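You operate a simulated robot arm through the tools that you are given. There is no shell and no other tool. Be economical: measure what you need, move in short steps, check, and stop when the job is done.

You run a simulated two-armed robot. Do the job below in one go: nothing can be reset, and whatever is moved stays where it is left.

Task
Pick up the core marked "maple" from the clear side of the core bench with one hand, pass it to the other hand and put it on the shelf under the cable tray.

The check looks at the end state, three seconds after you hand in, the way a careful person would. Anything else that was tipped, shoved, dropped, spilled or broken makes it a failure.

Robot
Two 7-joint arms with two-finger parallel grippers on one trunk, on a base that drives. Base frame: it is fixed to the floor where the robot stands at the start and does not move with it; the origin is under the middle of the robot, x ahead of it, y to its left, z up; the surface under the hand at the start is at about z = 800. Units: mm, degrees, N and s.
The left shoulder is at the start at [30, 119, 985], the right one opposite. With the tool pointing down near the work surface each hand reaches from about 280 to 680 mm from the robot's upright axis, wherever it stands, measured 20 degrees to its own side. Places, roughly: shelf under the cable tray (16x36 cm) [-580, 1140, 960]. Payload 3.43 kg a hand.
The TCP of each hand is the grasp point between the finger pads, 30 mm short of the fingertips. In the tool frame z runs along the fingers and y along their closing line. The gripper opens to 94 mm. The fingers are 28 mm wide and 10 mm thick; the gripper's body (50 by 96 mm) begins 55 mm behind the TCP.
Orientation is that of the tool frame in the base frame, as a unit quaternion [x, y, z, w]. With the fingers straight down and closing along the base's y, the tool's x points along the base's -x, its y along +y and its z along -z.

Tools
- The arms move only by the tool play_rows. It takes "left_commands", "right_commands" or both (then of equal length, played together; a hand with none holds still); each is a list of rows, each a list of 7 numbers: the shift along the tool's x, y, z in units of 50 mm (1.0 is 50 mm), then the turn, a rotation vector about the tool's x, y, z in units of 4 degrees (1.0 is 4 degrees), then the closure in counts, from 0 (fully open) to 255 (shut). In form: [[tx, ty, tz, ax, ay, az, fingers], ...]. A call has 1 to 20 rows; each row shifts and turns the commanded pose from where the row before left it, along the tool's axes as they then stand. A call with a number of a shift or a turn outside -1 to 1 is refused whole. A row lasts 0.2 s, in which the tool goes at most 50 mm and 8.6 degrees; a call with a longer step from one row to the next is refused whole, and so is a gripper value outside its range. Where a pose cannot be reached the arm comes as near as it can. A force on the tool above 40 N (or 10 N above the force at the start of the call, whichever is more), or a blocked arm, ends the call early, and 0.2 s more pass. Each finger travels about 72 mm/s and halts on what it meets, pressing with about 44 N; the grip force reading is that of the motor and also rises with nothing between the fingers. The clock runs only during rows and for 0.2 s after the last one: add rows that do not move to give the fingers time. It gives the time, the measured TCP pose, the force on the tool (base axes), the opening and the grip force at its end, in the units of the frame above (readings bear some noise), with the torque about the TCP (base axes, N m) and any sound that the robot's microphone picked up, and new pictures: "views" is both (left out), scene, wrist or none (wrist: the cameras of the hands that moved).
- Cameras (640 x 400 px; columns grow to the right, rows downward): "scene" is now at [39.3, 10.5, 1679.5]; the picture's right is [0.16, -0.99, 0.00], its down [-0.83, -0.13, -0.54] and it looks along [0.54, 0.09, -0.84] (base axes); focal length 249 px, centre (320, 200). "left" rides on the left gripper at [76, -14, -103] in its tool frame; the picture's right is [0.18, 0.98, 0.00], its down [-0.75, 0.14, -0.64] and it looks along [-0.63, 0.12, 0.77] (tool axes); focal length 243 px, centre (320, 200). "right" rides on the right gripper at [76, 14, -102] in its tool frame; the picture's right is [-0.18, 0.98, 0.00], its down [-0.75, -0.14, -0.64] and it looks along [-0.63, -0.12, 0.77] (tool axes); focal length 243 px, centre (320, 200). There is no depth. A picture from a camera that has moved, and an enlarged one, comes with that camera's place and axes in the base frame and with its lens.
- move_column(by): slides the trunk up (or, below 0, down) by that many mm; the arms and the scene camera ride with it, the base frame stays. It gives what a move gives, with no picture.
- drive_base(legs): drives the robot by 1 to 6 legs, each [ahead, turn to the left] in mm and degrees, along the robot's own axes; the way and the turn of a leg run together, so that a leg with both is an arc; at most 1500 mm and 180 degrees a leg. The arms and the cameras ride along, it lands a little off, and it stops where it bumps. It gives what a move gives, and a new picture of the scene camera.
- turn_head(pan, tilt): turns the head with the scene camera to pan (to the left, within 143 degrees either way) and tilt (down, from -29 to 69), counted from straight ahead of the robot. It gives what a move gives, and a new picture of the scene camera.
- zoom(camera, box): a new picture of the part [left, top, right, bottom] of that camera's present view, enlarged. No time passes.
- job_done(): hands the job in; it is judged then, once.

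Go step by step. Nothing tells you exact positions but the pictures and the camera data: compare them with the known pose of the tool, close in by small moves and look again before you grip or let go. The budget is 120 turns and 260 pictures, counting those below and the enlarged ones. Unless the task says otherwise, let go and move clear before handing in, and close with one line.

The tools are called after "Emit:" as a command line: name --argument value ..., lists and objects as JSON in quotes. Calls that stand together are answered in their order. play_rows: Moves the arms, as the interface text tells. Its arguments: {"type":"object","properties":{"left_commands":{"type":"array","items":{"type":"array","items":{"type":"number"}}},"right_commands":{"type":"array","items":{"type":"array","items":{"type":"number"}}},"views":{"type":"string","enum":["both","scene","wrist","none"]}},"required":[]} The other tools are called the same way: move_column (by) slides the trunk up or down; drive_base (legs) drives the base; turn_head (pan, tilt) turns the head that bears the scene camera; zoom (camera, box) takes an enlarged picture of a part of a camera's view; job_done () hands the job in.

At the start:

```text
time_s: 0.0
left_eef_pos: [396.3, 267.1, 1105.3]
left_tcp_rot: [0.0, 1.0, 0.0, 0.0]
left_force: [-0.1, -0.6, 0.3]
left_torque: [-0.05, 0.04, 0.01]
left_finger_gap: 94.1
left_gripper_force: 0.0
right_eef_pos: [356.3, -70.1, 1180.3]
right_tcp_rot: [0.0, 1.0, 0.0, 0.0]
right_force: [0.3, -0.2, 0.4]
right_torque: [-0.04, 0.0, -0.02]
right_finger_gap: 93.9
right_gripper_force: 0.2
trunk travel left (down, up): [-250.0, 160.0]
robot x, y, heading: [-2.5, -1.0, -0.2]
head pan, tilt: [9.2, 57.0]
```

scene: 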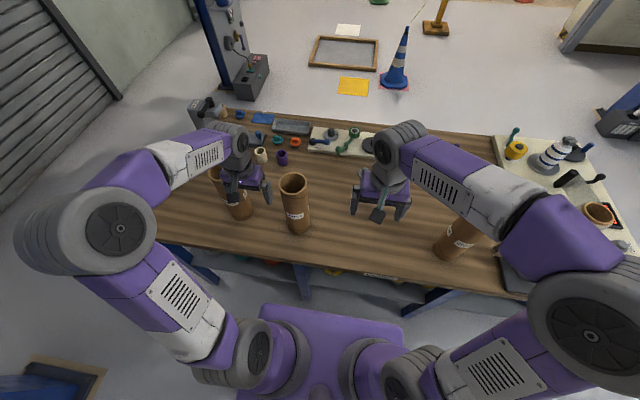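
right: 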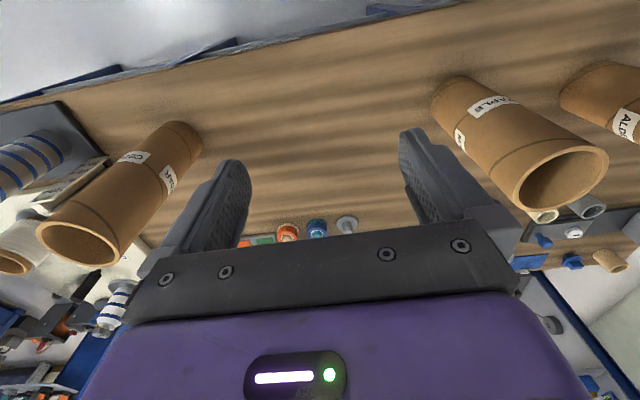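
left: 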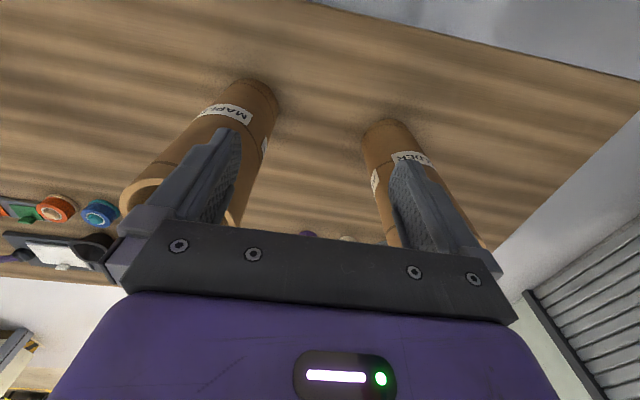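

I see three or more upright cardboard cores on the bench; the one in the middle seems marked MAPLE. I'll enlarge to confirm labels.

Emit:
zoom --camera "scene" --box '[180, 120, 380, 245]'

Emit:
zoom --camera "scene" --box '[400, 120, 640, 270]'

Emit:
zoom --camera "right" --box '[400, 50, 640, 200]'

```text
3.20 times, centred on (280, 182) of scene
camera zoom: at [39.3, 10.5, 1679.5], right [0.16, -0.99, 0.0], down [-0.83, -0.13, -0.54], along [0.54, 0.09, -0.84], focal length 796 px, centre (448, 256)
```

zoom: 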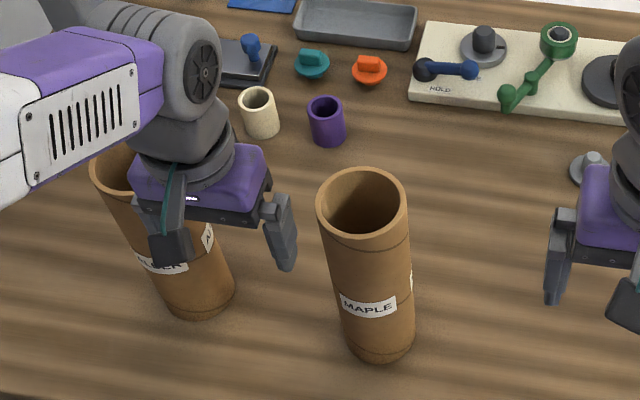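

```text
2.67 times, centred on (520, 195) of scene
camera zoom: at [39.3, 10.5, 1679.5], right [0.16, -0.99, 0.0], down [-0.83, -0.13, -0.54], along [0.54, 0.09, -0.84], focal length 664 px, centre (-213, 213)
```

zoom: 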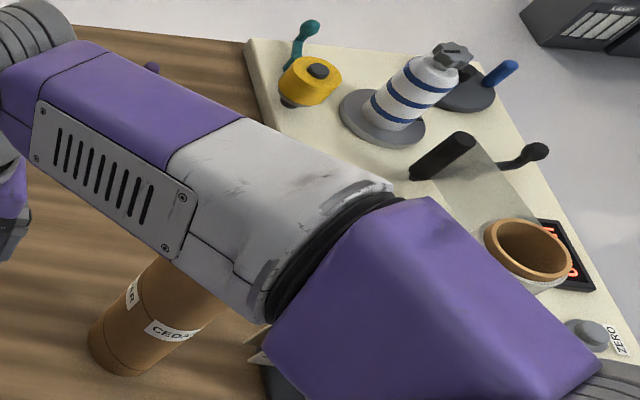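

```text
2.67 times, centred on (520, 125) of right
camera zoom: at [280.5, -58.2, 1283.0], right [0.18, 0.98, 0.0], down [0.75, -0.14, 0.64], along [0.63, -0.12, -0.77], focal length 647 px, centre (-213, 400)
```

zoom: 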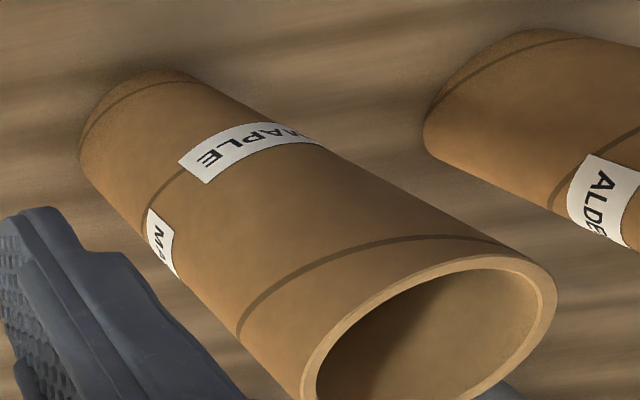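

The MAPLE core stands upright at about [481, 168], roughly 86 mm across and 265 mm tall. Next I look at the shelf behind on the left.

Emit:
turn_head --pan 117 --tilt 30

```text
time_s: 1.9
left_eef_pos: [397.1, 265.6, 1106.2]
left_tcp_rot: [0.0, 1.0, 0.0, 0.0]
left_force: [0.2, -0.1, -0.2]
left_torque: [0.0, -0.01, -0.02]
left_finger_gap: 93.9
left_gripper_force: 0.0
right_eef_pos: [356.9, -71.1, 1179.5]
right_tcp_rot: [0.0, 1.0, 0.0, -0.001]
right_force: [0.1, 0.2, -0.3]
right_torque: [-0.03, 0.01, -0.01]
right_finger_gap: 94.1
right_gripper_force: 0.1
trunk travel left (down, up): [-250.0, 160.0]
robot x, y, heading: [4.8, -1.5, -0.2]
head pan, tilt: [117.0, 30.0]
camera scene: at [-70.7, 79.9, 1718.1], right [0.89, 0.45, 0.0], down [0.23, -0.45, -0.87], along [-0.39, 0.77, -0.5], focal length 249 px, centre (320, 200)
```

scene: 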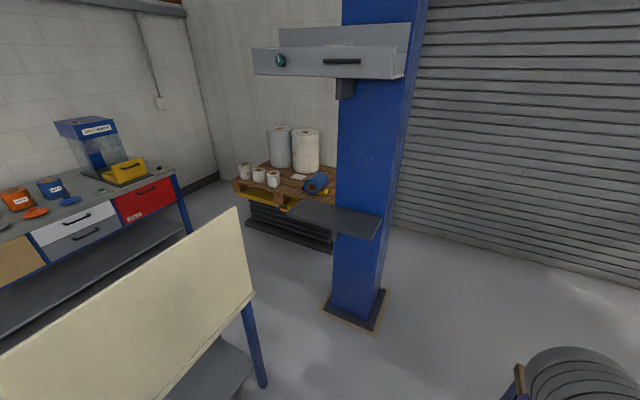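

The shelf is a dark plate on the blue column with a grey cable tray above it. I enlarge to measure clearance and surroundings.

Emit:
zoom --camera "scene" --box '[220, 10, 460, 160]'

Emit:
zoom --camera "scene" --box '[240, 160, 440, 285]'

Emit:
turn_head --pan 60 --tilt 40

```text
2.67 times, centred on (340, 85) of scene
camera zoom: at [-70.7, 79.9, 1718.1], right [0.89, 0.45, 0.0], down [0.23, -0.45, -0.87], along [-0.39, 0.77, -0.5], focal length 664 px, centre (267, 507)
```

zoom: 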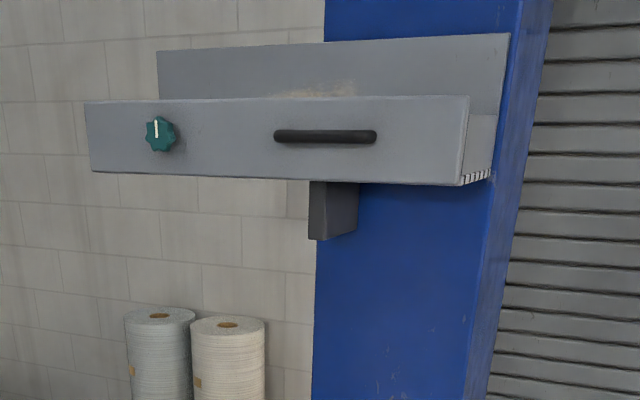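

```text
3.20 times, centred on (340, 222) of scene
camera zoom: at [-70.7, 79.9, 1718.1], right [0.89, 0.45, 0.0], down [0.23, -0.45, -0.87], along [-0.39, 0.77, -0.5], focal length 796 px, centre (256, 128)
```

zoom: 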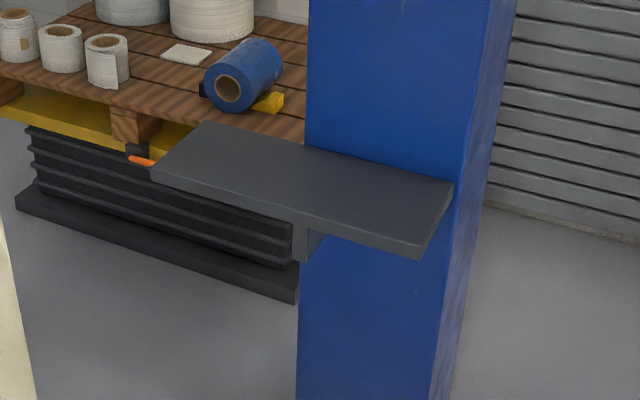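

```text
time_s: 3.1
left_eef_pos: [395.9, 266.6, 1105.9]
left_tcp_rot: [0.0, 1.0, 0.0, 0.0]
left_force: [-0.2, 0.2, -0.4]
left_torque: [0.01, -0.01, 0.02]
left_finger_gap: 93.8
left_gripper_force: 0.0
right_eef_pos: [357.0, -69.8, 1179.8]
right_tcp_rot: [0.0, 1.0, 0.0, -0.001]
right_force: [-0.4, 0.8, 0.1]
right_torque: [0.0, 0.02, -0.03]
right_finger_gap: 94.3
right_gripper_force: 0.1
trunk travel left (down, up): [-250.0, 160.0]
robot x, y, heading: [0.8, -0.0, 0.3]
head pan, tilt: [60.0, 40.0]
camera scene: at [12.7, 73.0, 1702.7], right [0.87, -0.5, 0.0], down [-0.32, -0.56, -0.77], along [0.38, 0.66, -0.64], focal length 249 px, centre (320, 200)
```

scene: 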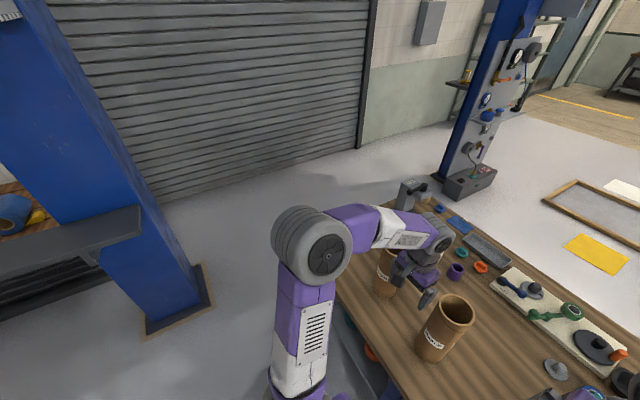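

The shelf spans roughly x −770..−280, y 1040..1235 at z 960, and the tray is about 600 mm above it. Plan: left hand grips the maple core by its rim from above, right hand takes it side-on, then drive and place. First the left hand goes above the rim.

Emit:
turn_head --pan 10 --tilt 55

Emit:
play_rows --left_commands '[[0, 0, -1, 0, 0, 0, 0], [0, 0, -0.8, 0, 0, 0, 0], [-1, -0.6, 0, 0, 0, 0, 0], [-0.7, -0.54, 0, 0, 0, 0, 0], [0, 0, 0, 0, 0, 0, 0]]' --views "both"

```text
time_s: 4.3
left_eef_pos: [397.0, 266.8, 1106.8]
left_tcp_rot: [0.0, 1.0, 0.0, 0.0]
left_force: [0.0, 0.5, 0.5]
left_torque: [-0.03, -0.02, 0.01]
left_finger_gap: 93.9
left_gripper_force: 0.0
right_eef_pos: [356.5, -72.0, 1180.8]
right_tcp_rot: [0.001, 1.0, 0.0, -0.001]
right_force: [-0.3, 1.0, 0.4]
right_torque: [0.01, 0.02, 0.02]
right_finger_gap: 94.1
right_gripper_force: 0.1
trunk travel left (down, up): [-250.0, 160.0]
robot x, y, heading: [-0.3, 0.8, -0.3]
head pan, tilt: [10.0, 55.0]
camera scene: at [41.3, 11.9, 1682.1], right [0.17, -0.98, 0.0], down [-0.81, -0.14, -0.57], along [0.56, 0.1, -0.82], focal length 249 px, centre (320, 200)
```

scene: 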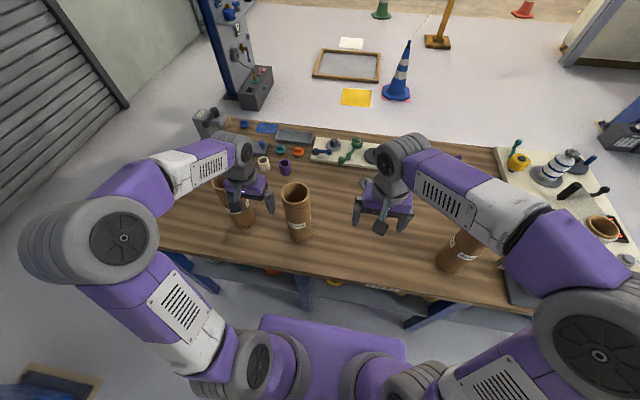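

```text
refused: row 3 steps farther than a row can; nothing moved
```

Emit:
play_rows --left_commands '[[0, 0, -0.9, 0, 0, 0, 0], [0, 0, -0.9, 0, 0, 0, 0], [-0.7, -0.5, 0, 0, 0, 0, 0], [-0.7, -0.5, 0, 0, 0, 0, 0], [-0.3, -0.14, 0, 0, 0, 0, 0], [0, 0, 0, 0, 0, 0, 0]]' --views "both"

```text
time_s: 5.7
left_eef_pos: [480.0, 208.4, 1195.1]
left_tcp_rot: [0.0, 1.0, -0.001, 0.0]
left_force: [0.5, -0.6, 0.6]
left_torque: [0.02, 0.02, -0.02]
left_finger_gap: 94.1
left_gripper_force: 0.1
right_eef_pos: [356.9, -70.7, 1180.5]
right_tcp_rot: [0.0, 1.0, 0.001, 0.0]
right_force: [0.7, 0.7, -0.2]
right_torque: [0.04, -0.03, 0.02]
right_finger_gap: 94.0
right_gripper_force: 0.1
trunk travel left (down, up): [-250.0, 160.0]
robot x, y, heading: [-0.8, 0.1, 0.0]
head pan, tilt: [10.0, 55.0]
camera scene: at [41.1, 11.8, 1682.0], right [0.17, -0.98, 0.0], down [-0.81, -0.14, -0.57], along [0.56, 0.1, -0.82], focal length 249 px, centre (320, 200)
camera left: at [403.1, 194.2, 1298.2], right [-0.18, 0.98, 0.0], down [0.75, 0.14, 0.64], along [0.63, 0.12, -0.77], focal length 243 px, centre (320, 200)
```

scene: 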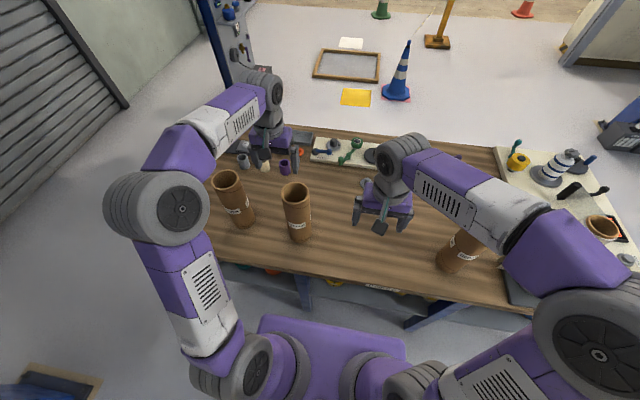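
left: 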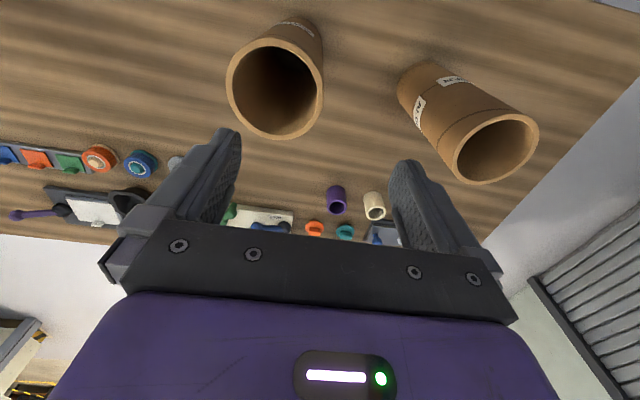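

The rim centre is about [474, 166, 1066], radius ~43; the left hand at [480, 208] straddles its left wall. I shift 6 mm back and lower until the tips are just at the rim.

Emit:
play_rows --left_commands '[[0.12, -0.02, 0.6, 0, 0, 0, 0], [0, 0, 0.8, 0, 0, 0, 0], [0, 0, 0.5, 0, 0, 0, 0], [0, 0, 0, 0, 0, 0, 0]]' --views "both"

Emit:
zoom --camera "scene" --box '[220, 110, 380, 260]'

```text
time_s: 6.7
left_eef_pos: [473.6, 208.8, 1101.1]
left_tcp_rot: [0.0, 1.0, 0.0, -0.001]
left_force: [-0.1, -0.2, 0.2]
left_torque: [-0.01, 0.01, -0.05]
left_finger_gap: 93.9
left_gripper_force: 0.1
right_eef_pos: [355.7, -71.0, 1179.3]
right_tcp_rot: [0.0, 1.0, 0.0, 0.0]
right_force: [-0.2, 0.2, -0.4]
right_torque: [-0.01, -0.02, -0.02]
right_finger_gap: 93.7
right_gripper_force: 0.1
trunk travel left (down, up): [-250.0, 160.0]
robot x, y, heading: [0.1, 1.1, 0.1]
head pan, tilt: [10.0, 55.0]
camera scene: at [41.1, 11.8, 1682.1], right [0.17, -0.98, 0.0], down [-0.81, -0.14, -0.57], along [0.56, 0.1, -0.82], focal length 249 px, centre (320, 200)
camera left: at [396.8, 194.5, 1202.5], right [-0.18, 0.98, 0.0], down [0.75, 0.14, 0.64], along [0.63, 0.12, -0.77], focal length 243 px, centre (320, 200)
```

scene: 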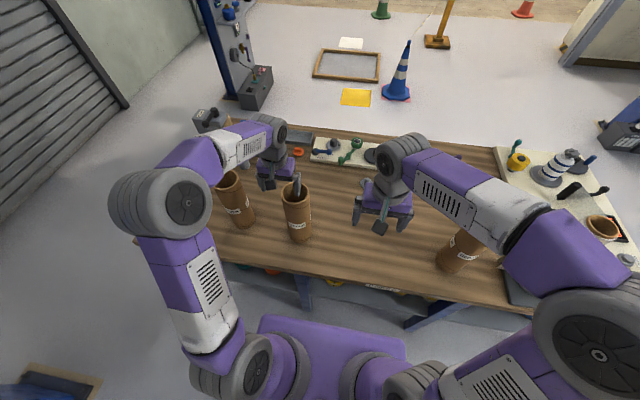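
left: 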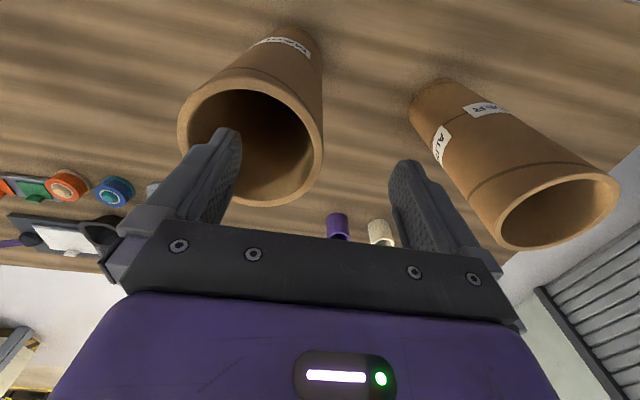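

```text
2.67 times, centred on (300, 185) of scene
camera zoom: at [41.1, 11.8, 1682.1], right [0.17, -0.98, 0.0], down [-0.81, -0.14, -0.57], along [0.56, 0.1, -0.82], focal length 664 px, centre (373, 240)
```

zoom: 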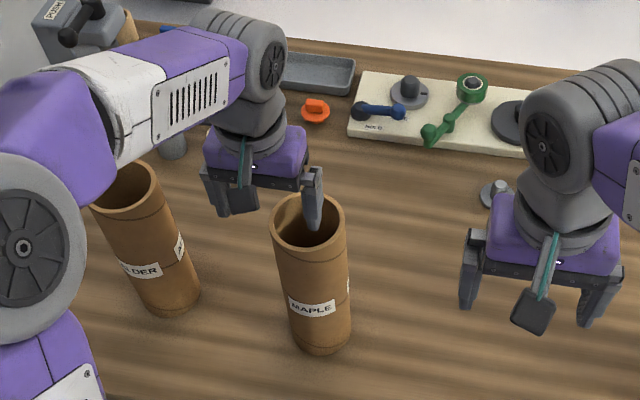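

Rim measured at [474, 165, 1062]; the inner finger is over the bore and the outer one outside. I lower to 45 mm engagement and close.

Emit:
play_rows --left_commands '[[0, -0.04, 0.6, 0, 0, 0, 0], [0, 0, 0.5, 0, 0, 0, 0], [0, 0, 0, 0, 0, 0, 120], [0, 0, 0, 0, 0, 0, 255], [0, 0, 0, 0, 0, 0, 255], [0, 0, 0, 0, 0, 0, 255], [0, 0, 0, 0, 0, 0, 255]]' --views "both"

```text
time_s: 8.3
left_eef_pos: [472.6, 206.9, 1044.5]
left_tcp_rot: [0.0, 1.0, -0.001, -0.001]
left_force: [-0.5, -0.2, -0.6]
left_torque: [-0.05, 0.0, -0.01]
left_finger_gap: 8.8
left_gripper_force: 42.7
right_eef_pos: [357.3, -69.8, 1180.2]
right_tcp_rot: [-0.001, 1.0, 0.0, -0.001]
right_force: [0.5, -0.4, -0.2]
right_torque: [0.0, 0.04, 0.0]
right_finger_gap: 93.9
right_gripper_force: 0.0
trunk travel left (down, up): [-250.0, 160.0]
robot x, y, heading: [3.5, 1.5, -0.0]
head pan, tilt: [10.0, 55.0]
camera scene: at [41.3, 11.7, 1682.0], right [0.17, -0.98, 0.0], down [-0.81, -0.14, -0.57], along [0.56, 0.1, -0.82], focal length 249 px, centre (320, 200)
camera left: at [396.4, 191.4, 1146.4], right [-0.18, 0.98, 0.0], down [0.75, 0.14, 0.64], along [0.63, 0.12, -0.77], focal length 243 px, centre (320, 200)
```

scene: 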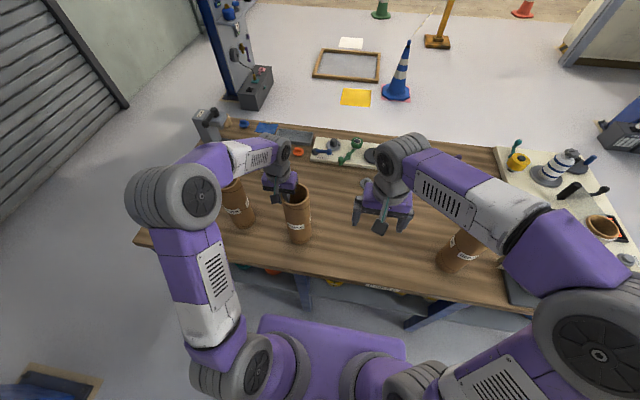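
left: 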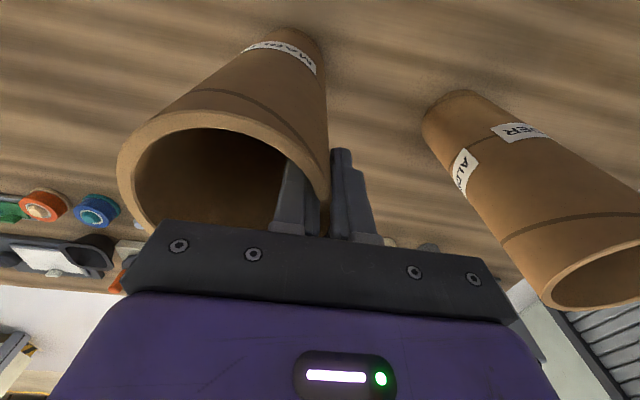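

The wall is gripped (gap 8.8 mm, 43 N). I lift it straight up and check it stays upright.

Emit:
play_rows --left_commands '[[0, 0, -0.3, 0, 0, 0, 255], [0, 0, -0.6, 0, 0, 0, 255], [0, 0, -0.6, 0, 0, 0, 255], [0, 0, -0.6, 0, 0, 0, 255], [0, 0, 0, 0, 0, 0, 255]]' --views "both"

```text
time_s: 9.5
left_eef_pos: [474.9, 205.2, 1151.1]
left_tcp_rot: [0.0, 1.0, 0.0, 0.0]
left_force: [-0.1, -0.6, -3.1]
left_torque: [0.1, 0.03, 0.01]
left_finger_gap: 8.7
left_gripper_force: 42.5
right_eef_pos: [357.5, -70.6, 1179.3]
right_tcp_rot: [0.0, 1.0, 0.0, 0.0]
right_force: [0.1, 0.2, -0.3]
right_torque: [0.0, 0.01, -0.02]
right_finger_gap: 93.9
right_gripper_force: 0.1
trunk travel left (down, up): [-250.0, 160.0]
robot x, y, heading: [1.5, -1.8, -0.0]
head pan, tilt: [10.0, 55.0]
camera scene: at [42.0, 12.1, 1682.0], right [0.17, -0.98, 0.0], down [-0.81, -0.14, -0.57], along [0.56, 0.1, -0.82], focal length 249 px, centre (320, 200)
camera left: at [397.5, 191.2, 1253.9], right [-0.18, 0.98, 0.0], down [0.75, 0.14, 0.64], along [0.63, 0.12, -0.77], focal length 243 px, centre (320, 200)
```

scene: 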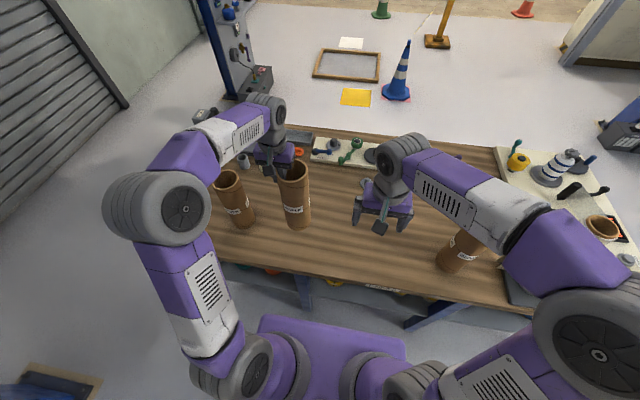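
left: 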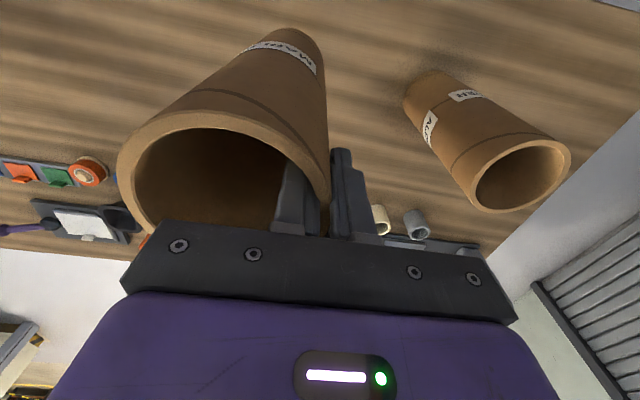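

The core is held firmly (about 3 N) with bottom at about z 904. Now I turn the right hand to point forward horizontally, staying where it is.

Emit:
play_rows --right_commands '[[0, 0, 0, 0, -1, 0, 0], [0, 0, 0, 0, -1, 0, 0], [0, 0, 0, 0, -1, 0, 0], [0, 0, 0, 0, -1, 0, 0], [0, 0, 0, 0, -1, 0, 0], [0, 0, 0, 0, -1, 0, 0], [0, 0, 0, 0, -1, 0, 0], [0, 0, 0, 0, -1, 0, 0], [0, 0, 0, 0, -1, 0, 0], [0, 0, 0, 0, -1, 0, 0], [0, 0, 0, 0, -1, 0, 0], [0, 0, 0, 0, -1, 0, 0]]' --left_commands '[[0, 0, -0.5, 0, 0, 0, 255], [0, 0, -0.5, 0, 0, 0, 255], [0, 0, -0.6, 0, 0, 0, 255], [0, 0, 0, 0, 0, 0, 255], [0, 0, 0, 0, 0, 0, 255], [0, 0, 0, 0, 0, 0, 255], [0, 0, 0, 0, 0, 0, 255], [0, 0, 0, 0, 0, 0, 255], [0, 0, 0, 0, 0, 0, 255], [0, 0, 0, 0, 0, 0, 255], [0, 0, 0, 0, 0, 0, 255], [0, 0, 0, 0, 0, 0, 255]]' --views "scene"

```text
time_s: 12.1
left_eef_pos: [475.2, 208.3, 1229.8]
left_tcp_rot: [0.0, 1.0, 0.0, 0.001]
left_force: [1.4, -0.7, -3.1]
left_torque: [0.1, 0.0, 0.03]
left_finger_gap: 8.9
left_gripper_force: 42.3
right_eef_pos: [356.9, -71.3, 1180.4]
right_tcp_rot: [0.0, 0.913, 0.001, 0.408]
right_force: [-0.1, -1.2, 0.2]
right_torque: [0.04, -0.01, 0.03]
right_finger_gap: 94.4
right_gripper_force: 0.1
trunk travel left (down, up): [-250.0, 160.0]
robot x, y, heading: [-2.3, -1.7, 0.1]
head pan, tilt: [10.0, 55.0]
camera scene: at [41.4, 11.9, 1682.0], right [0.17, -0.98, 0.0], down [-0.81, -0.14, -0.57], along [0.56, 0.1, -0.82], focal length 249 px, centre (320, 200)
```

scene: 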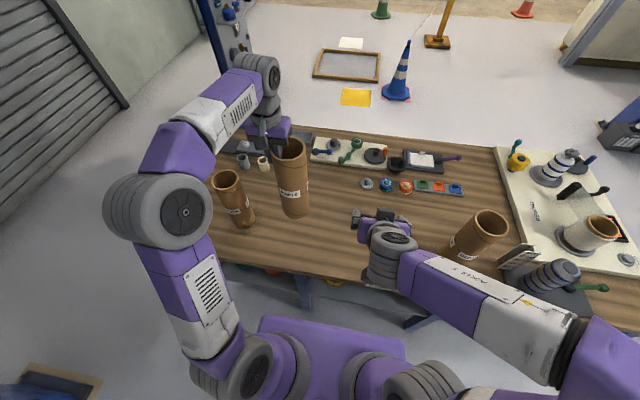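

Rotating works well. I finish the turn to horizontal.

Emit:
play_rows --right_commands '[[0, 0, 0, 0, -1, 0, 0], [0, 0, 0, 0, -1, 0, 0], [0, 0, 0, 0, -1, 0, 0], [0, 0, 0, 0, -1, 0, 0], [0, 0, 0, 0, -1, 0, 0], [0, 0, 0, 0, -1, 0, 0], [0, 0, 0, 0, -1, 0, 0], [0, 0, 0, 0, -1, 0, 0], [0, 0, 0, 0, -1, 0, 0], [0, 0, 0, 0, -1, 0, 0], [0, 0, 0, 0, -0.5, 0, 0], [0, 0, 0, 0, 0, 0, 0]]' --views "both"

```text
time_s: 14.7
left_eef_pos: [474.5, 208.3, 1230.1]
left_tcp_rot: [0.0, 1.0, 0.0, 0.0]
left_force: [0.6, 0.2, -3.3]
left_torque: [0.14, 0.01, -0.02]
left_finger_gap: 8.6
left_gripper_force: 42.5
right_eef_pos: [411.2, -28.1, 1224.8]
right_tcp_rot: [0.0, 0.707, 0.0, 0.707]
right_force: [0.0, 0.1, -0.4]
right_torque: [-0.04, 0.01, -0.01]
right_finger_gap: 94.1
right_gripper_force: 0.1
right hand out of reach, approached as far as the arm can: row 3, 4, 5, 6, 7, 8, 9, 10, 11
trunk travel left (down, up): [-250.0, 160.0]
robot x, y, heading: [1.9, 1.1, -0.1]
head pan, tilt: [10.0, 55.0]
camera scene: at [41.5, 11.9, 1682.0], right [0.17, -0.98, 0.0], down [-0.81, -0.14, -0.57], along [0.56, 0.1, -0.82], focal length 249 px, centre (320, 200)
camera right: at [309.8, -14.9, 1149.5], right [0.0, 0.98, 0.18], down [-0.64, -0.14, 0.75], along [0.77, -0.12, 0.63], focal length 243 px, centre (320, 200)
```

scene: 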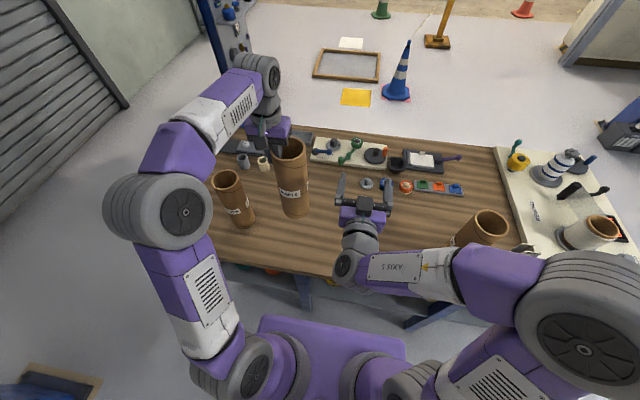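
right: 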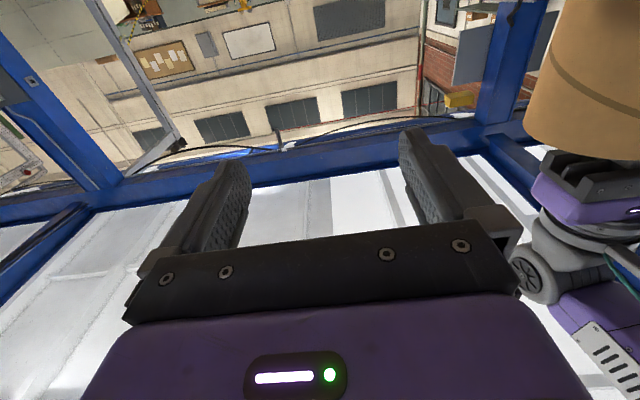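

Horizontal pointing needs more distance from the body. I move the right hand ahead a bit and yaw it 30° to the left, checking how it follows.

Emit:
play_rows --right_commands '[[0, 0, 0.8, 0, 0, 0, 0], [0, 0, 0.4, -1, 0, 0, 0], [0, 0, 0, -1, 0, 0, 0], [0, 0, 0, -1, 0, 0, 0], [0, 0, 0, -1, 0, 0, 0], [0, 0, 0, -1, 0, 0, 0], [0, 0, 0, -1, 0, 0, 0], [0, 0, 0, -1, 0, 0, 0], [0, 0, 0, -0.5, 0, 0, 0], [0, 0, 0, 0, 0, 0, 0]]' --views "scene"

```text
time_s: 16.9
left_eef_pos: [475.0, 207.7, 1231.2]
left_tcp_rot: [0.0, 1.0, 0.0, 0.0]
left_force: [0.4, 0.2, -4.5]
left_torque: [0.11, 0.01, -0.02]
left_finger_gap: 8.7
left_gripper_force: 42.0
right_eef_pos: [466.1, 9.2, 1181.4]
right_tcp_rot: [-0.195, 0.718, 0.163, 0.648]
right_force: [0.5, -0.4, 0.4]
right_torque: [0.0, -0.01, -0.01]
right_finger_gap: 93.6
right_gripper_force: 0.1
right hand out of reach, approached as far as the arm can: row 5, 6, 7, 8
trunk travel left (down, up): [-250.0, 160.0]
robot x, y, heading: [-0.9, 1.6, 0.2]
head pan, tilt: [10.0, 55.0]
camera scene: at [41.8, 11.6, 1682.0], right [0.17, -0.98, 0.0], down [-0.81, -0.14, -0.57], along [0.56, 0.1, -0.82], focal length 249 px, centre (320, 200)
```

scene: 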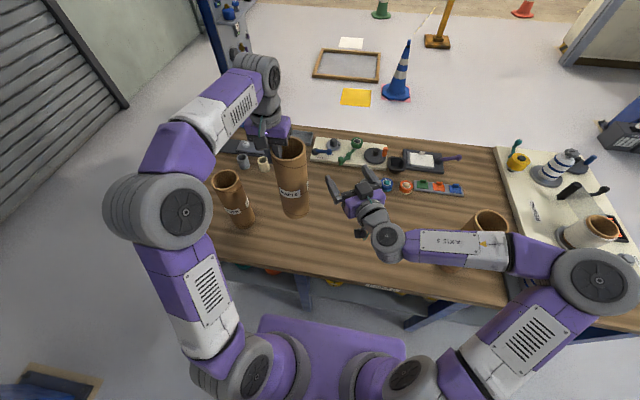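

The right hand is at its inner limit; I push it farther out along its pointing direction so it recovers a true horizontal pose.

Emit:
play_rows --right_commands '[[0, 0, 0.8, 0, 0, 0, 0], [0, 0, 0.8, 0, 0, 0, 0], [0, 0, 0, 0, 0, 0, 0]]' --views "scene"

```text
time_s: 17.7
left_eef_pos: [474.9, 208.2, 1229.5]
left_tcp_rot: [0.001, 1.0, 0.0, -0.001]
left_force: [0.8, 0.3, -2.8]
left_torque: [0.13, 0.02, 0.0]
left_finger_gap: 8.9
left_gripper_force: 42.5
right_eef_pos: [534.9, 46.4, 1173.5]
right_tcp_rot: [-0.194, 0.718, 0.162, 0.648]
right_force: [0.4, -0.1, -0.1]
right_torque: [-0.01, -0.01, 0.0]
right_finger_gap: 94.0
right_gripper_force: 0.0
trunk travel left (down, up): [-250.0, 160.0]
robot x, y, heading: [1.2, -4.0, -0.1]
head pan, tilt: [10.0, 55.0]
camera scene: at [41.1, 11.5, 1682.1], right [0.17, -0.98, 0.0], down [-0.81, -0.14, -0.57], along [0.56, 0.1, -0.82], focal length 249 px, centre (320, 200)
```

scene: 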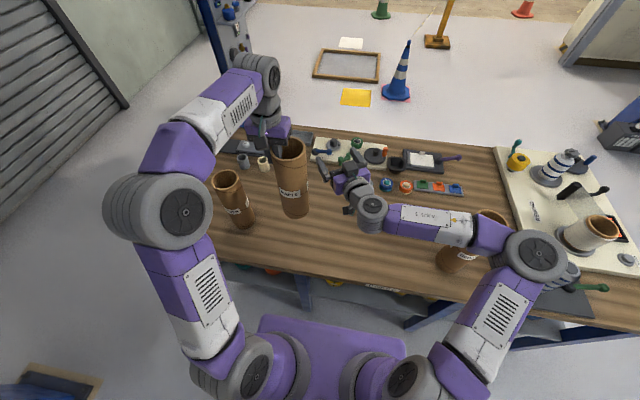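

The commands start from the actual pose. I level the right hand, back it slightly to about [512, 31, 1115], and move the core out ahead toward [590, 167].

Emit:
play_rows --right_commands '[[0, 0, 0, 0, -1, 0.26, 0], [0, 0, 0, 0, -0.53, 0, 0], [0.6, 0, -0.3, 0, 0, 0, 0], [0.57, 0, -0.22, 0, 0, 0, 0], [0, 0, 0, 0, 0, 0, 0], [0, 0, 0, 0, 0, 0, 0]]' --left_commands '[[-0.5, 0, 0, 0, 0, 0, 255], [-0.6, 0, 0, 0, 0, 0, 255], [-0.6, 0, 0.2, 0, 0, 0, 255], [-0.6, 0, 0.4, 0, 0, 0, 255], [0, 0, 0, 0, 0, 0, 255], [0, 0, 0, 0, 0, 0, 255]]' --views "both"

```text
time_s: 19.1
left_eef_pos: [591.4, 206.1, 1199.2]
left_tcp_rot: [0.001, 1.0, 0.0, -0.001]
left_force: [-0.3, 0.7, -3.3]
left_torque: [0.11, 0.04, -0.02]
left_finger_gap: 8.5
left_gripper_force: 42.0
right_eef_pos: [514.8, 15.7, 1129.7]
right_tcp_rot: [-0.191, 0.709, 0.171, 0.657]
right_force: [-0.2, -0.8, 0.7]
right_torque: [-0.01, -0.02, 0.04]
right_finger_gap: 94.2
right_gripper_force: 0.1
right hand out of reach, approached as far as the arm can: row 2, 3, 4
trunk travel left (down, up): [-250.0, 160.0]
robot x, y, heading: [0.1, -0.2, 0.1]
head pan, tilt: [10.0, 55.0]
camera scene: at [42.9, 12.1, 1682.0], right [0.17, -0.98, 0.0], down [-0.81, -0.14, -0.57], along [0.56, 0.1, -0.82], focal length 249 px, centre (320, 200)
camera right: at [414.8, -28.6, 1061.9], right [-0.47, 0.86, 0.18], down [-0.44, -0.4, 0.8], along [0.76, 0.3, 0.57], focal length 243 px, centre (320, 200)
camera left: at [515.1, 191.6, 1301.9], right [-0.18, 0.98, 0.0], down [0.76, 0.14, 0.64], along [0.63, 0.12, -0.77], focal length 243 px, centre (320, 200)
```

scene: 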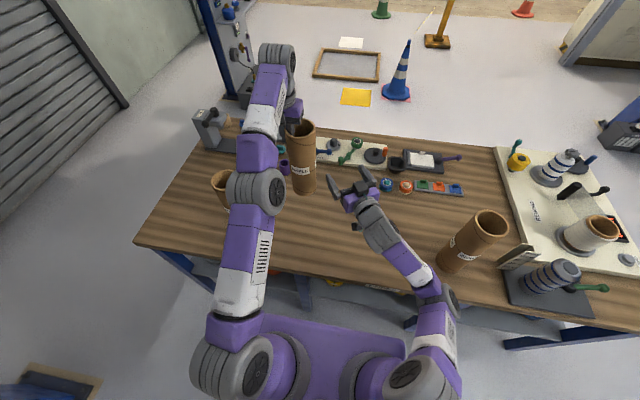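
right: 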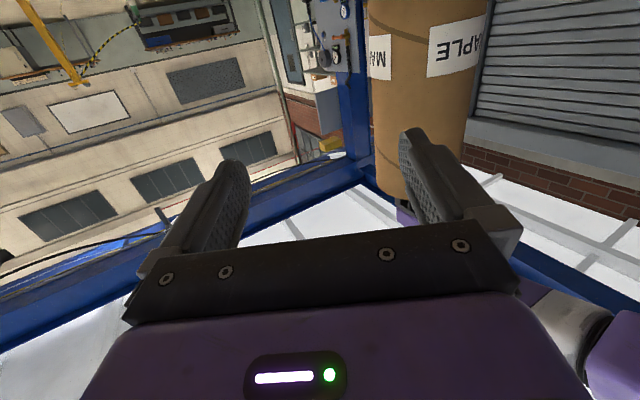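
left: 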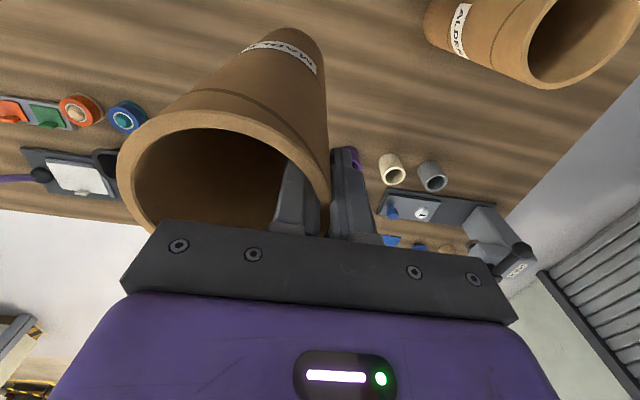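

The right hand is about 5° nose-down, which is fine for a cylinder. The core axis is at about [592, 165]; I slide it sideways to y≈59, onto the right hand's approach line.

Emit:
play_rows --left_commands '[[0, -0.6, 0, 0, 0, 0, 255], [0, -0.8, 0, 0, 0, 0, 255], [0, -0.72, 0, 0, 0, 0, 255], [0, 0, 0, 0, 0, 0, 255]]' --views "scene"

Emit:
zoom --camera "right" --box '[0, 0, 640, 400]'

Emit:
zoom --camera "scene" --box '[240, 90, 440, 215]'

```text
time_s: 20.1
left_eef_pos: [587.3, 100.5, 1199.3]
left_tcp_rot: [0.0, 1.0, -0.001, 0.0]
left_force: [-0.9, 0.9, -3.4]
left_torque: [0.11, -0.01, 0.02]
left_finger_gap: 8.7
left_gripper_force: 42.5
left hand out of reach, approached as far as the arm can: row 3
right_eef_pos: [514.2, 14.6, 1129.7]
right_tcp_rot: [-0.19, 0.709, 0.17, 0.658]
right_force: [-0.4, 1.2, -0.4]
right_torque: [0.0, 0.02, 0.03]
right_finger_gap: 94.0
right_gripper_force: 0.1
trunk travel left (down, up): [-250.0, 160.0]
robot x, y, heading: [-0.4, -2.4, -0.1]
head pan, tilt: [10.0, 55.0]
camera scene: at [41.7, 12.7, 1682.0], right [0.17, -0.98, 0.0], down [-0.81, -0.14, -0.57], along [0.56, 0.1, -0.82], focal length 249 px, centre (320, 200)
```

scene: 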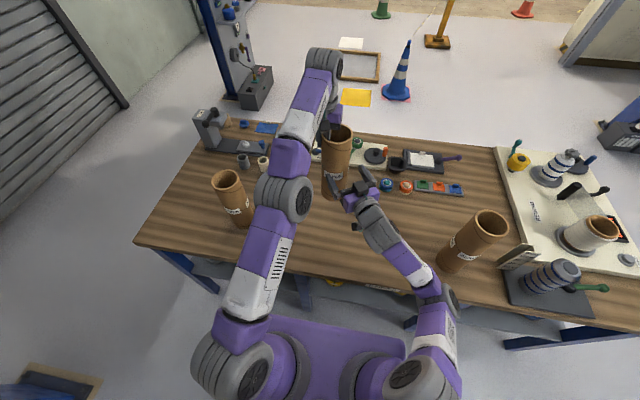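

```text
1.00 times, centred on (320, 200) of right (not enlarged: the box is as wide or as high as the picture)
camera zoom: at [414.1, -28.0, 1062.3], right [-0.47, 0.86, 0.17], down [-0.44, -0.4, 0.8], along [0.76, 0.3, 0.57], focal length 243 px, centre (320, 200)
```

zoom: 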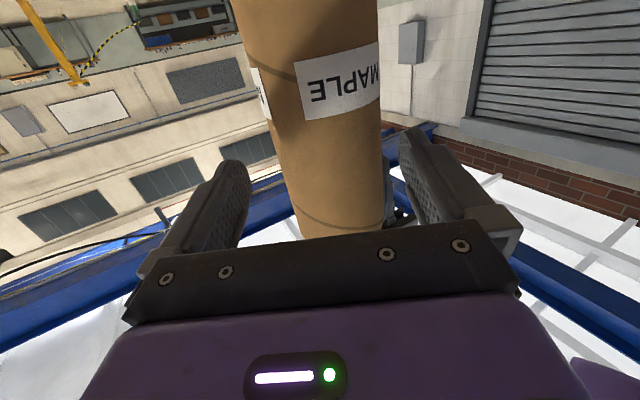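

```text
3.20 times, centred on (340, 152) of scene
camera zoom: at [41.7, 12.7, 1682.0], right [0.17, -0.98, 0.0], down [-0.81, -0.14, -0.57], along [0.56, 0.1, -0.82], focal length 796 px, centre (256, 352)
```

zoom: 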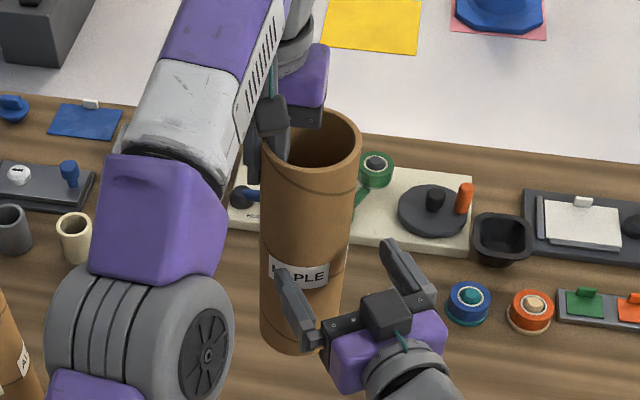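

The core stands in front of the right hand, nearly between the fingers. I enlarge the right wrist view to measure the sideways offset.

Emit:
zoom --camera "right" --box '[200, 60, 460, 240]'

```text
2.22 times, centred on (330, 150) of right
camera zoom: at [414.1, -28.0, 1062.3], right [-0.47, 0.86, 0.17], down [-0.44, -0.4, 0.8], along [0.76, 0.3, 0.57], focal length 539 px, centre (298, 311)
```

zoom: 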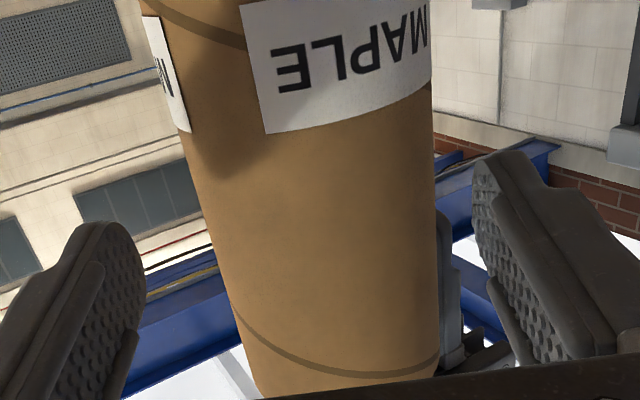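

Axis is 4 mm to tool +y and ~88 mm ahead. I correct 4 mm and advance part way, then look.

Emit:
play_rows --right_commands '[[0, 0.08, 0, 0, 0, 0, 0], [0, 0, 0.35, 0, 0, 0, 0], [0, 0, 0.35, 0, 0, 0, 0], [0, 0, 0, 0, 0, 0, 0]]' --views "wrist"

Emit:
zoom --camera "right" --box '[200, 60, 460, 240]'

Emit:
zoom --camera "scene" --box '[240, 90, 440, 215]'

```text
time_s: 21.1
left_eef_pos: [588.1, 99.3, 1199.8]
left_tcp_rot: [0.0, 1.0, 0.0, 0.0]
left_force: [-0.5, -0.2, -3.4]
left_torque: [0.13, -0.02, -0.01]
left_finger_gap: 8.7
left_gripper_force: 42.5
right_eef_pos: [546.4, 29.1, 1131.8]
right_tcp_rot: [-0.191, 0.709, 0.171, 0.657]
right_force: [-0.1, -0.3, -0.5]
right_torque: [0.0, 0.01, 0.02]
right_finger_gap: 94.0
right_gripper_force: 0.1
right hand out of reach, approached as far as the arm can: row 1, 3
trunk travel left (down, up): [-250.0, 160.0]
robot x, y, heading: [0.9, 3.3, 0.2]
head pan, tilt: [10.0, 55.0]
camera right: at [445.6, -14.7, 1064.7], right [-0.48, 0.86, 0.17], down [-0.44, -0.4, 0.8], along [0.76, 0.3, 0.57], focal length 243 px, centre (320, 200)
```

right: 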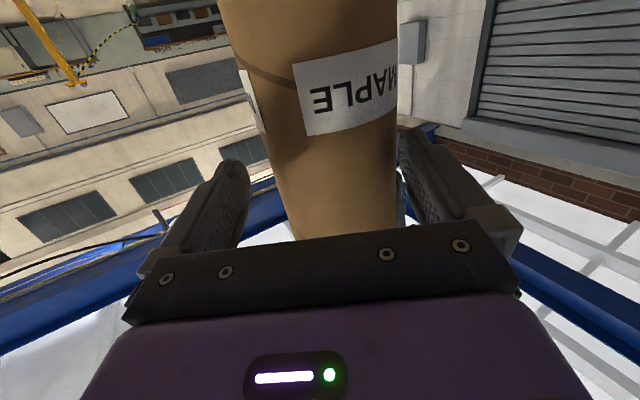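

```text
2.22 times, centred on (330, 150) of right
camera zoom: at [445.6, -14.7, 1064.7], right [-0.48, 0.86, 0.17], down [-0.44, -0.4, 0.8], along [0.76, 0.3, 0.57], focal length 539 px, centre (298, 311)
```

zoom: 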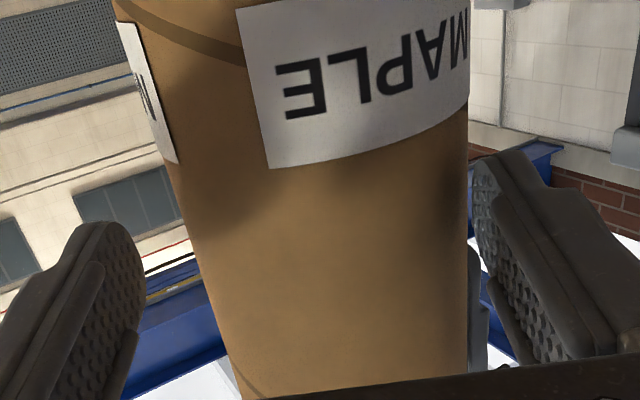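

```text
3.20 times, centred on (340, 152) of scene
camera zoom: at [41.5, 11.7, 1682.0], right [0.17, -0.98, 0.0], down [-0.81, -0.14, -0.57], along [0.56, 0.1, -0.82], focal length 796 px, centre (256, 352)
```

zoom: 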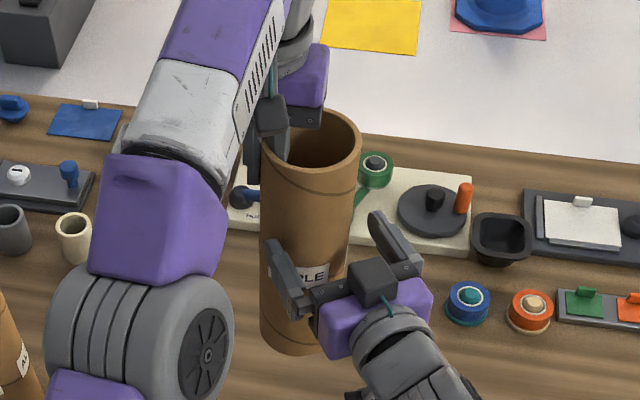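

The right arm sits at a joint limit and the 5 mm offset remains, so I shift the core (left hand) 6 mm in −y instead and re-measure.

Emit:
play_rows --left_commands '[[0, -0.12, 0, 0, 0, 0, 255], [0, 0, 0, 0, 0, 0, 255]]' --right_commands '[[0, 0, 0, 0, 0, 0, 0], [0, 0, 0.2, 0, 0, 0, 0]]' --views "none"

Emit:
zoom --camera "right" --box '[200, 60, 460, 240]'

```text
time_s: 21.7
left_eef_pos: [586.3, 94.1, 1198.5]
left_tcp_rot: [0.0, 1.0, 0.0, 0.0]
left_force: [0.4, 0.1, -3.5]
left_torque: [0.11, 0.0, -0.02]
left_finger_gap: 8.5
left_gripper_force: 42.4
right_eef_pos: [556.8, 32.7, 1131.8]
right_tcp_rot: [-0.19, 0.709, 0.17, 0.658]
right_force: [0.4, -0.7, 0.0]
right_torque: [-0.02, 0.0, -0.01]
right_finger_gap: 94.1
right_gripper_force: 0.0
trunk travel left (down, up): [-250.0, 160.0]
robot x, y, heading: [-5.2, -0.2, -0.2]
head pan, tilt: [10.0, 55.0]
```

```text
2.22 times, centred on (330, 150) of right
camera zoom: at [455.6, -10.4, 1064.9], right [-0.48, 0.86, 0.17], down [-0.44, -0.4, 0.8], along [0.76, 0.3, 0.57], focal length 539 px, centre (298, 311)
```

zoom: 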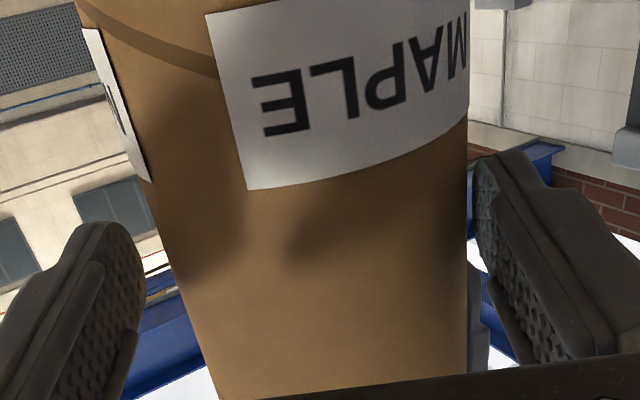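

Offset still about +4 mm with ~37 mm to go. I shift the core another 4.5 mm and advance 15 mm.

Emit:
play_rows --left_commands '[[0, -0.09, 0, 0, 0, 0, 255], [0, 0, 0, 0, 0, 0, 255], [0, 0, 0, 0, 0, 0, 255]]' --right_commands '[[0, 0, 0, 0, 0, 0, 0], [0, 0.02, 0.15, 0, 0, 0, 0], [0, 0.02, 0.15, 0, 0, 0, 0]]' --views "none"

Emit:
zoom --camera "right" --box '[120, 60, 540, 240]'

```text
time_s: 22.5
left_eef_pos: [586.3, 88.9, 1198.4]
left_tcp_rot: [0.0, 1.0, 0.0, 0.0]
left_force: [-0.1, 0.1, -3.6]
left_torque: [0.12, -0.02, -0.03]
left_finger_gap: 8.6
left_gripper_force: 42.2
right_eef_pos: [569.5, 39.6, 1134.0]
right_tcp_rot: [-0.192, 0.708, 0.172, 0.657]
right_force: [-0.2, 0.3, 0.0]
right_torque: [0.02, 0.02, 0.03]
right_finger_gap: 94.0
right_gripper_force: 0.0
right hand out of reach, approached as far as the arm can: row 2
trunk travel left (down, up): [-250.0, 160.0]
robot x, y, heading: [-0.3, 2.7, -0.0]
head pan, tilt: [10.0, 55.0]
```

```text
1.52 times, centred on (330, 150) of right
camera zoom: at [468.6, -4.6, 1064.8], right [-0.48, 0.86, 0.18], down [-0.44, -0.41, 0.8], along [0.76, 0.3, 0.57], focal length 370 px, centre (305, 276)
```

zoom: 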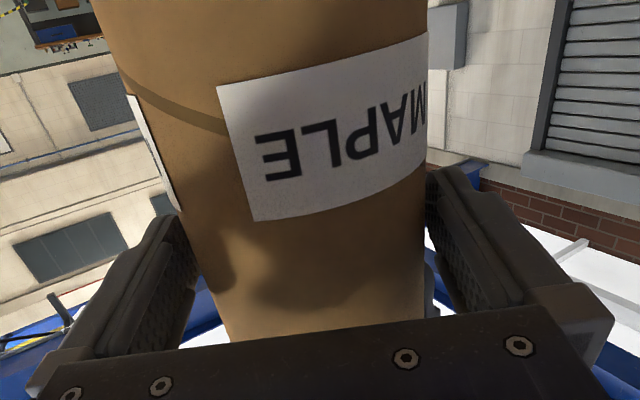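

Now the fingers flank the core symmetrically, ~19 mm to go. I advance 15 mm more and look once more.

Emit:
play_rows --right_commands '[[0, 0.01, 0.16, 0, 0, 0, 0], [0, 0.01, 0.16, 0, 0, 0, 0], [0, 0, 0, 0, 0, 0, 0]]' --views "none"

Emit:
zoom --camera "right" --box '[120, 60, 540, 240]'

Emit:
zoom --camera "scene" --box '[240, 90, 440, 215]'

```text
time_s: 23.3
left_eef_pos: [586.6, 89.3, 1198.6]
left_tcp_rot: [0.0, 1.0, 0.0, 0.0]
left_force: [-0.1, -0.4, -2.8]
left_torque: [0.13, -0.03, -0.01]
left_finger_gap: 8.7
left_gripper_force: 42.0
right_eef_pos: [583.1, 44.2, 1133.0]
right_tcp_rot: [-0.191, 0.708, 0.171, 0.658]
right_force: [0.8, 0.8, -0.4]
right_torque: [0.01, -0.03, 0.0]
right_finger_gap: 94.2
right_gripper_force: 0.1
right hand out of reach, approached as far as the arm can: row 1
trunk travel left (down, up): [-250.0, 160.0]
robot x, y, heading: [0.6, -0.8, 0.1]
head pan, tilt: [10.0, 55.0]
```

```text
1.52 times, centred on (330, 150) of right
camera zoom: at [483.1, 1.6, 1065.4], right [-0.48, 0.86, 0.17], down [-0.44, -0.4, 0.8], along [0.76, 0.3, 0.57], focal length 370 px, centre (305, 276)
```

zoom: 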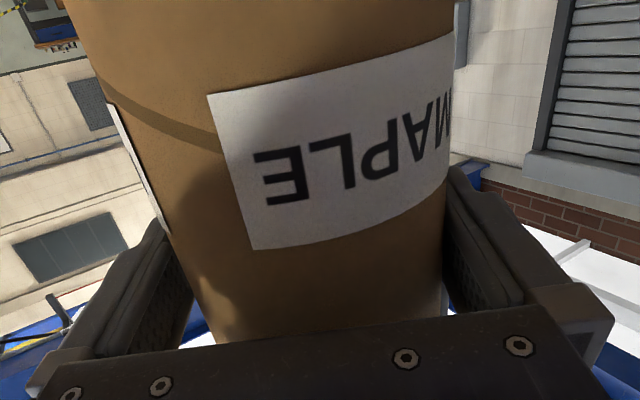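

```text
3.20 times, centred on (340, 152) of scene
camera zoom: at [41.6, 11.8, 1682.0], right [0.17, -0.98, 0.0], down [-0.81, -0.14, -0.57], along [0.56, 0.1, -0.82], focal length 796 px, centre (256, 352)
```

zoom: 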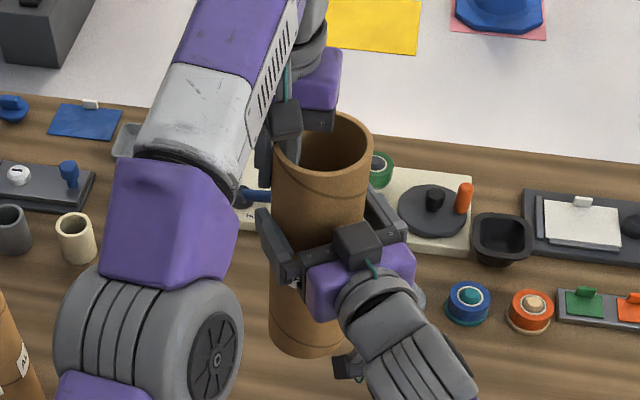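

The core sits between the right pads. I close the right hand on it.

Emit:
play_rows --right_commands '[[0, 0, 0, 0, 0, 0, 60], [0, 0, 0, 0, 0, 0, 255], [0, 0, 0, 0, 0, 0, 255], [0, 0, 0, 0, 0, 0, 255]]' --views "none"

Emit:
zoom --camera "right" --box '[120, 60, 540, 240]'

```text
time_s: 24.3
left_eef_pos: [588.0, 87.9, 1198.3]
left_tcp_rot: [0.0, 1.0, -0.001, 0.001]
left_force: [4.3, -7.5, -4.1]
left_torque: [-0.35, -0.6, 0.23]
left_finger_gap: 8.8
left_gripper_force: 42.2
right_eef_pos: [582.2, 45.5, 1132.8]
right_tcp_rot: [-0.192, 0.708, 0.172, 0.657]
right_force: [-4.2, 7.5, 0.4]
right_torque: [0.05, 0.31, -0.02]
right_finger_gap: 88.6
right_gripper_force: 43.9
trunk travel left (down, up): [-250.0, 160.0]
robot x, y, heading: [1.6, 0.3, -0.2]
head pan, tilt: [10.0, 55.0]
```

```text
1.52 times, centred on (330, 150) of right
camera zoom: at [482.6, 2.3, 1065.3], right [-0.48, 0.86, 0.17], down [-0.44, -0.41, 0.8], along [0.76, 0.31, 0.57], focal length 370 px, centre (305, 276)
```

zoom: 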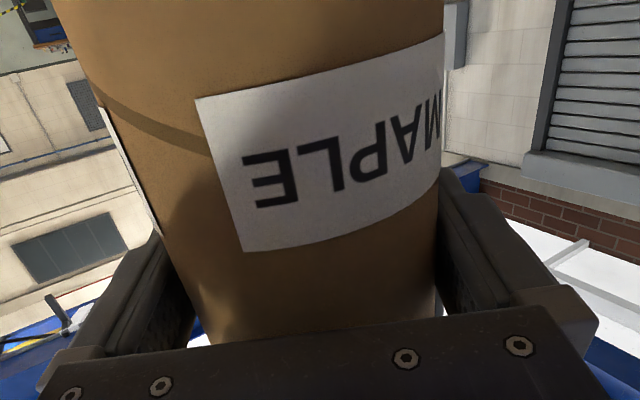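

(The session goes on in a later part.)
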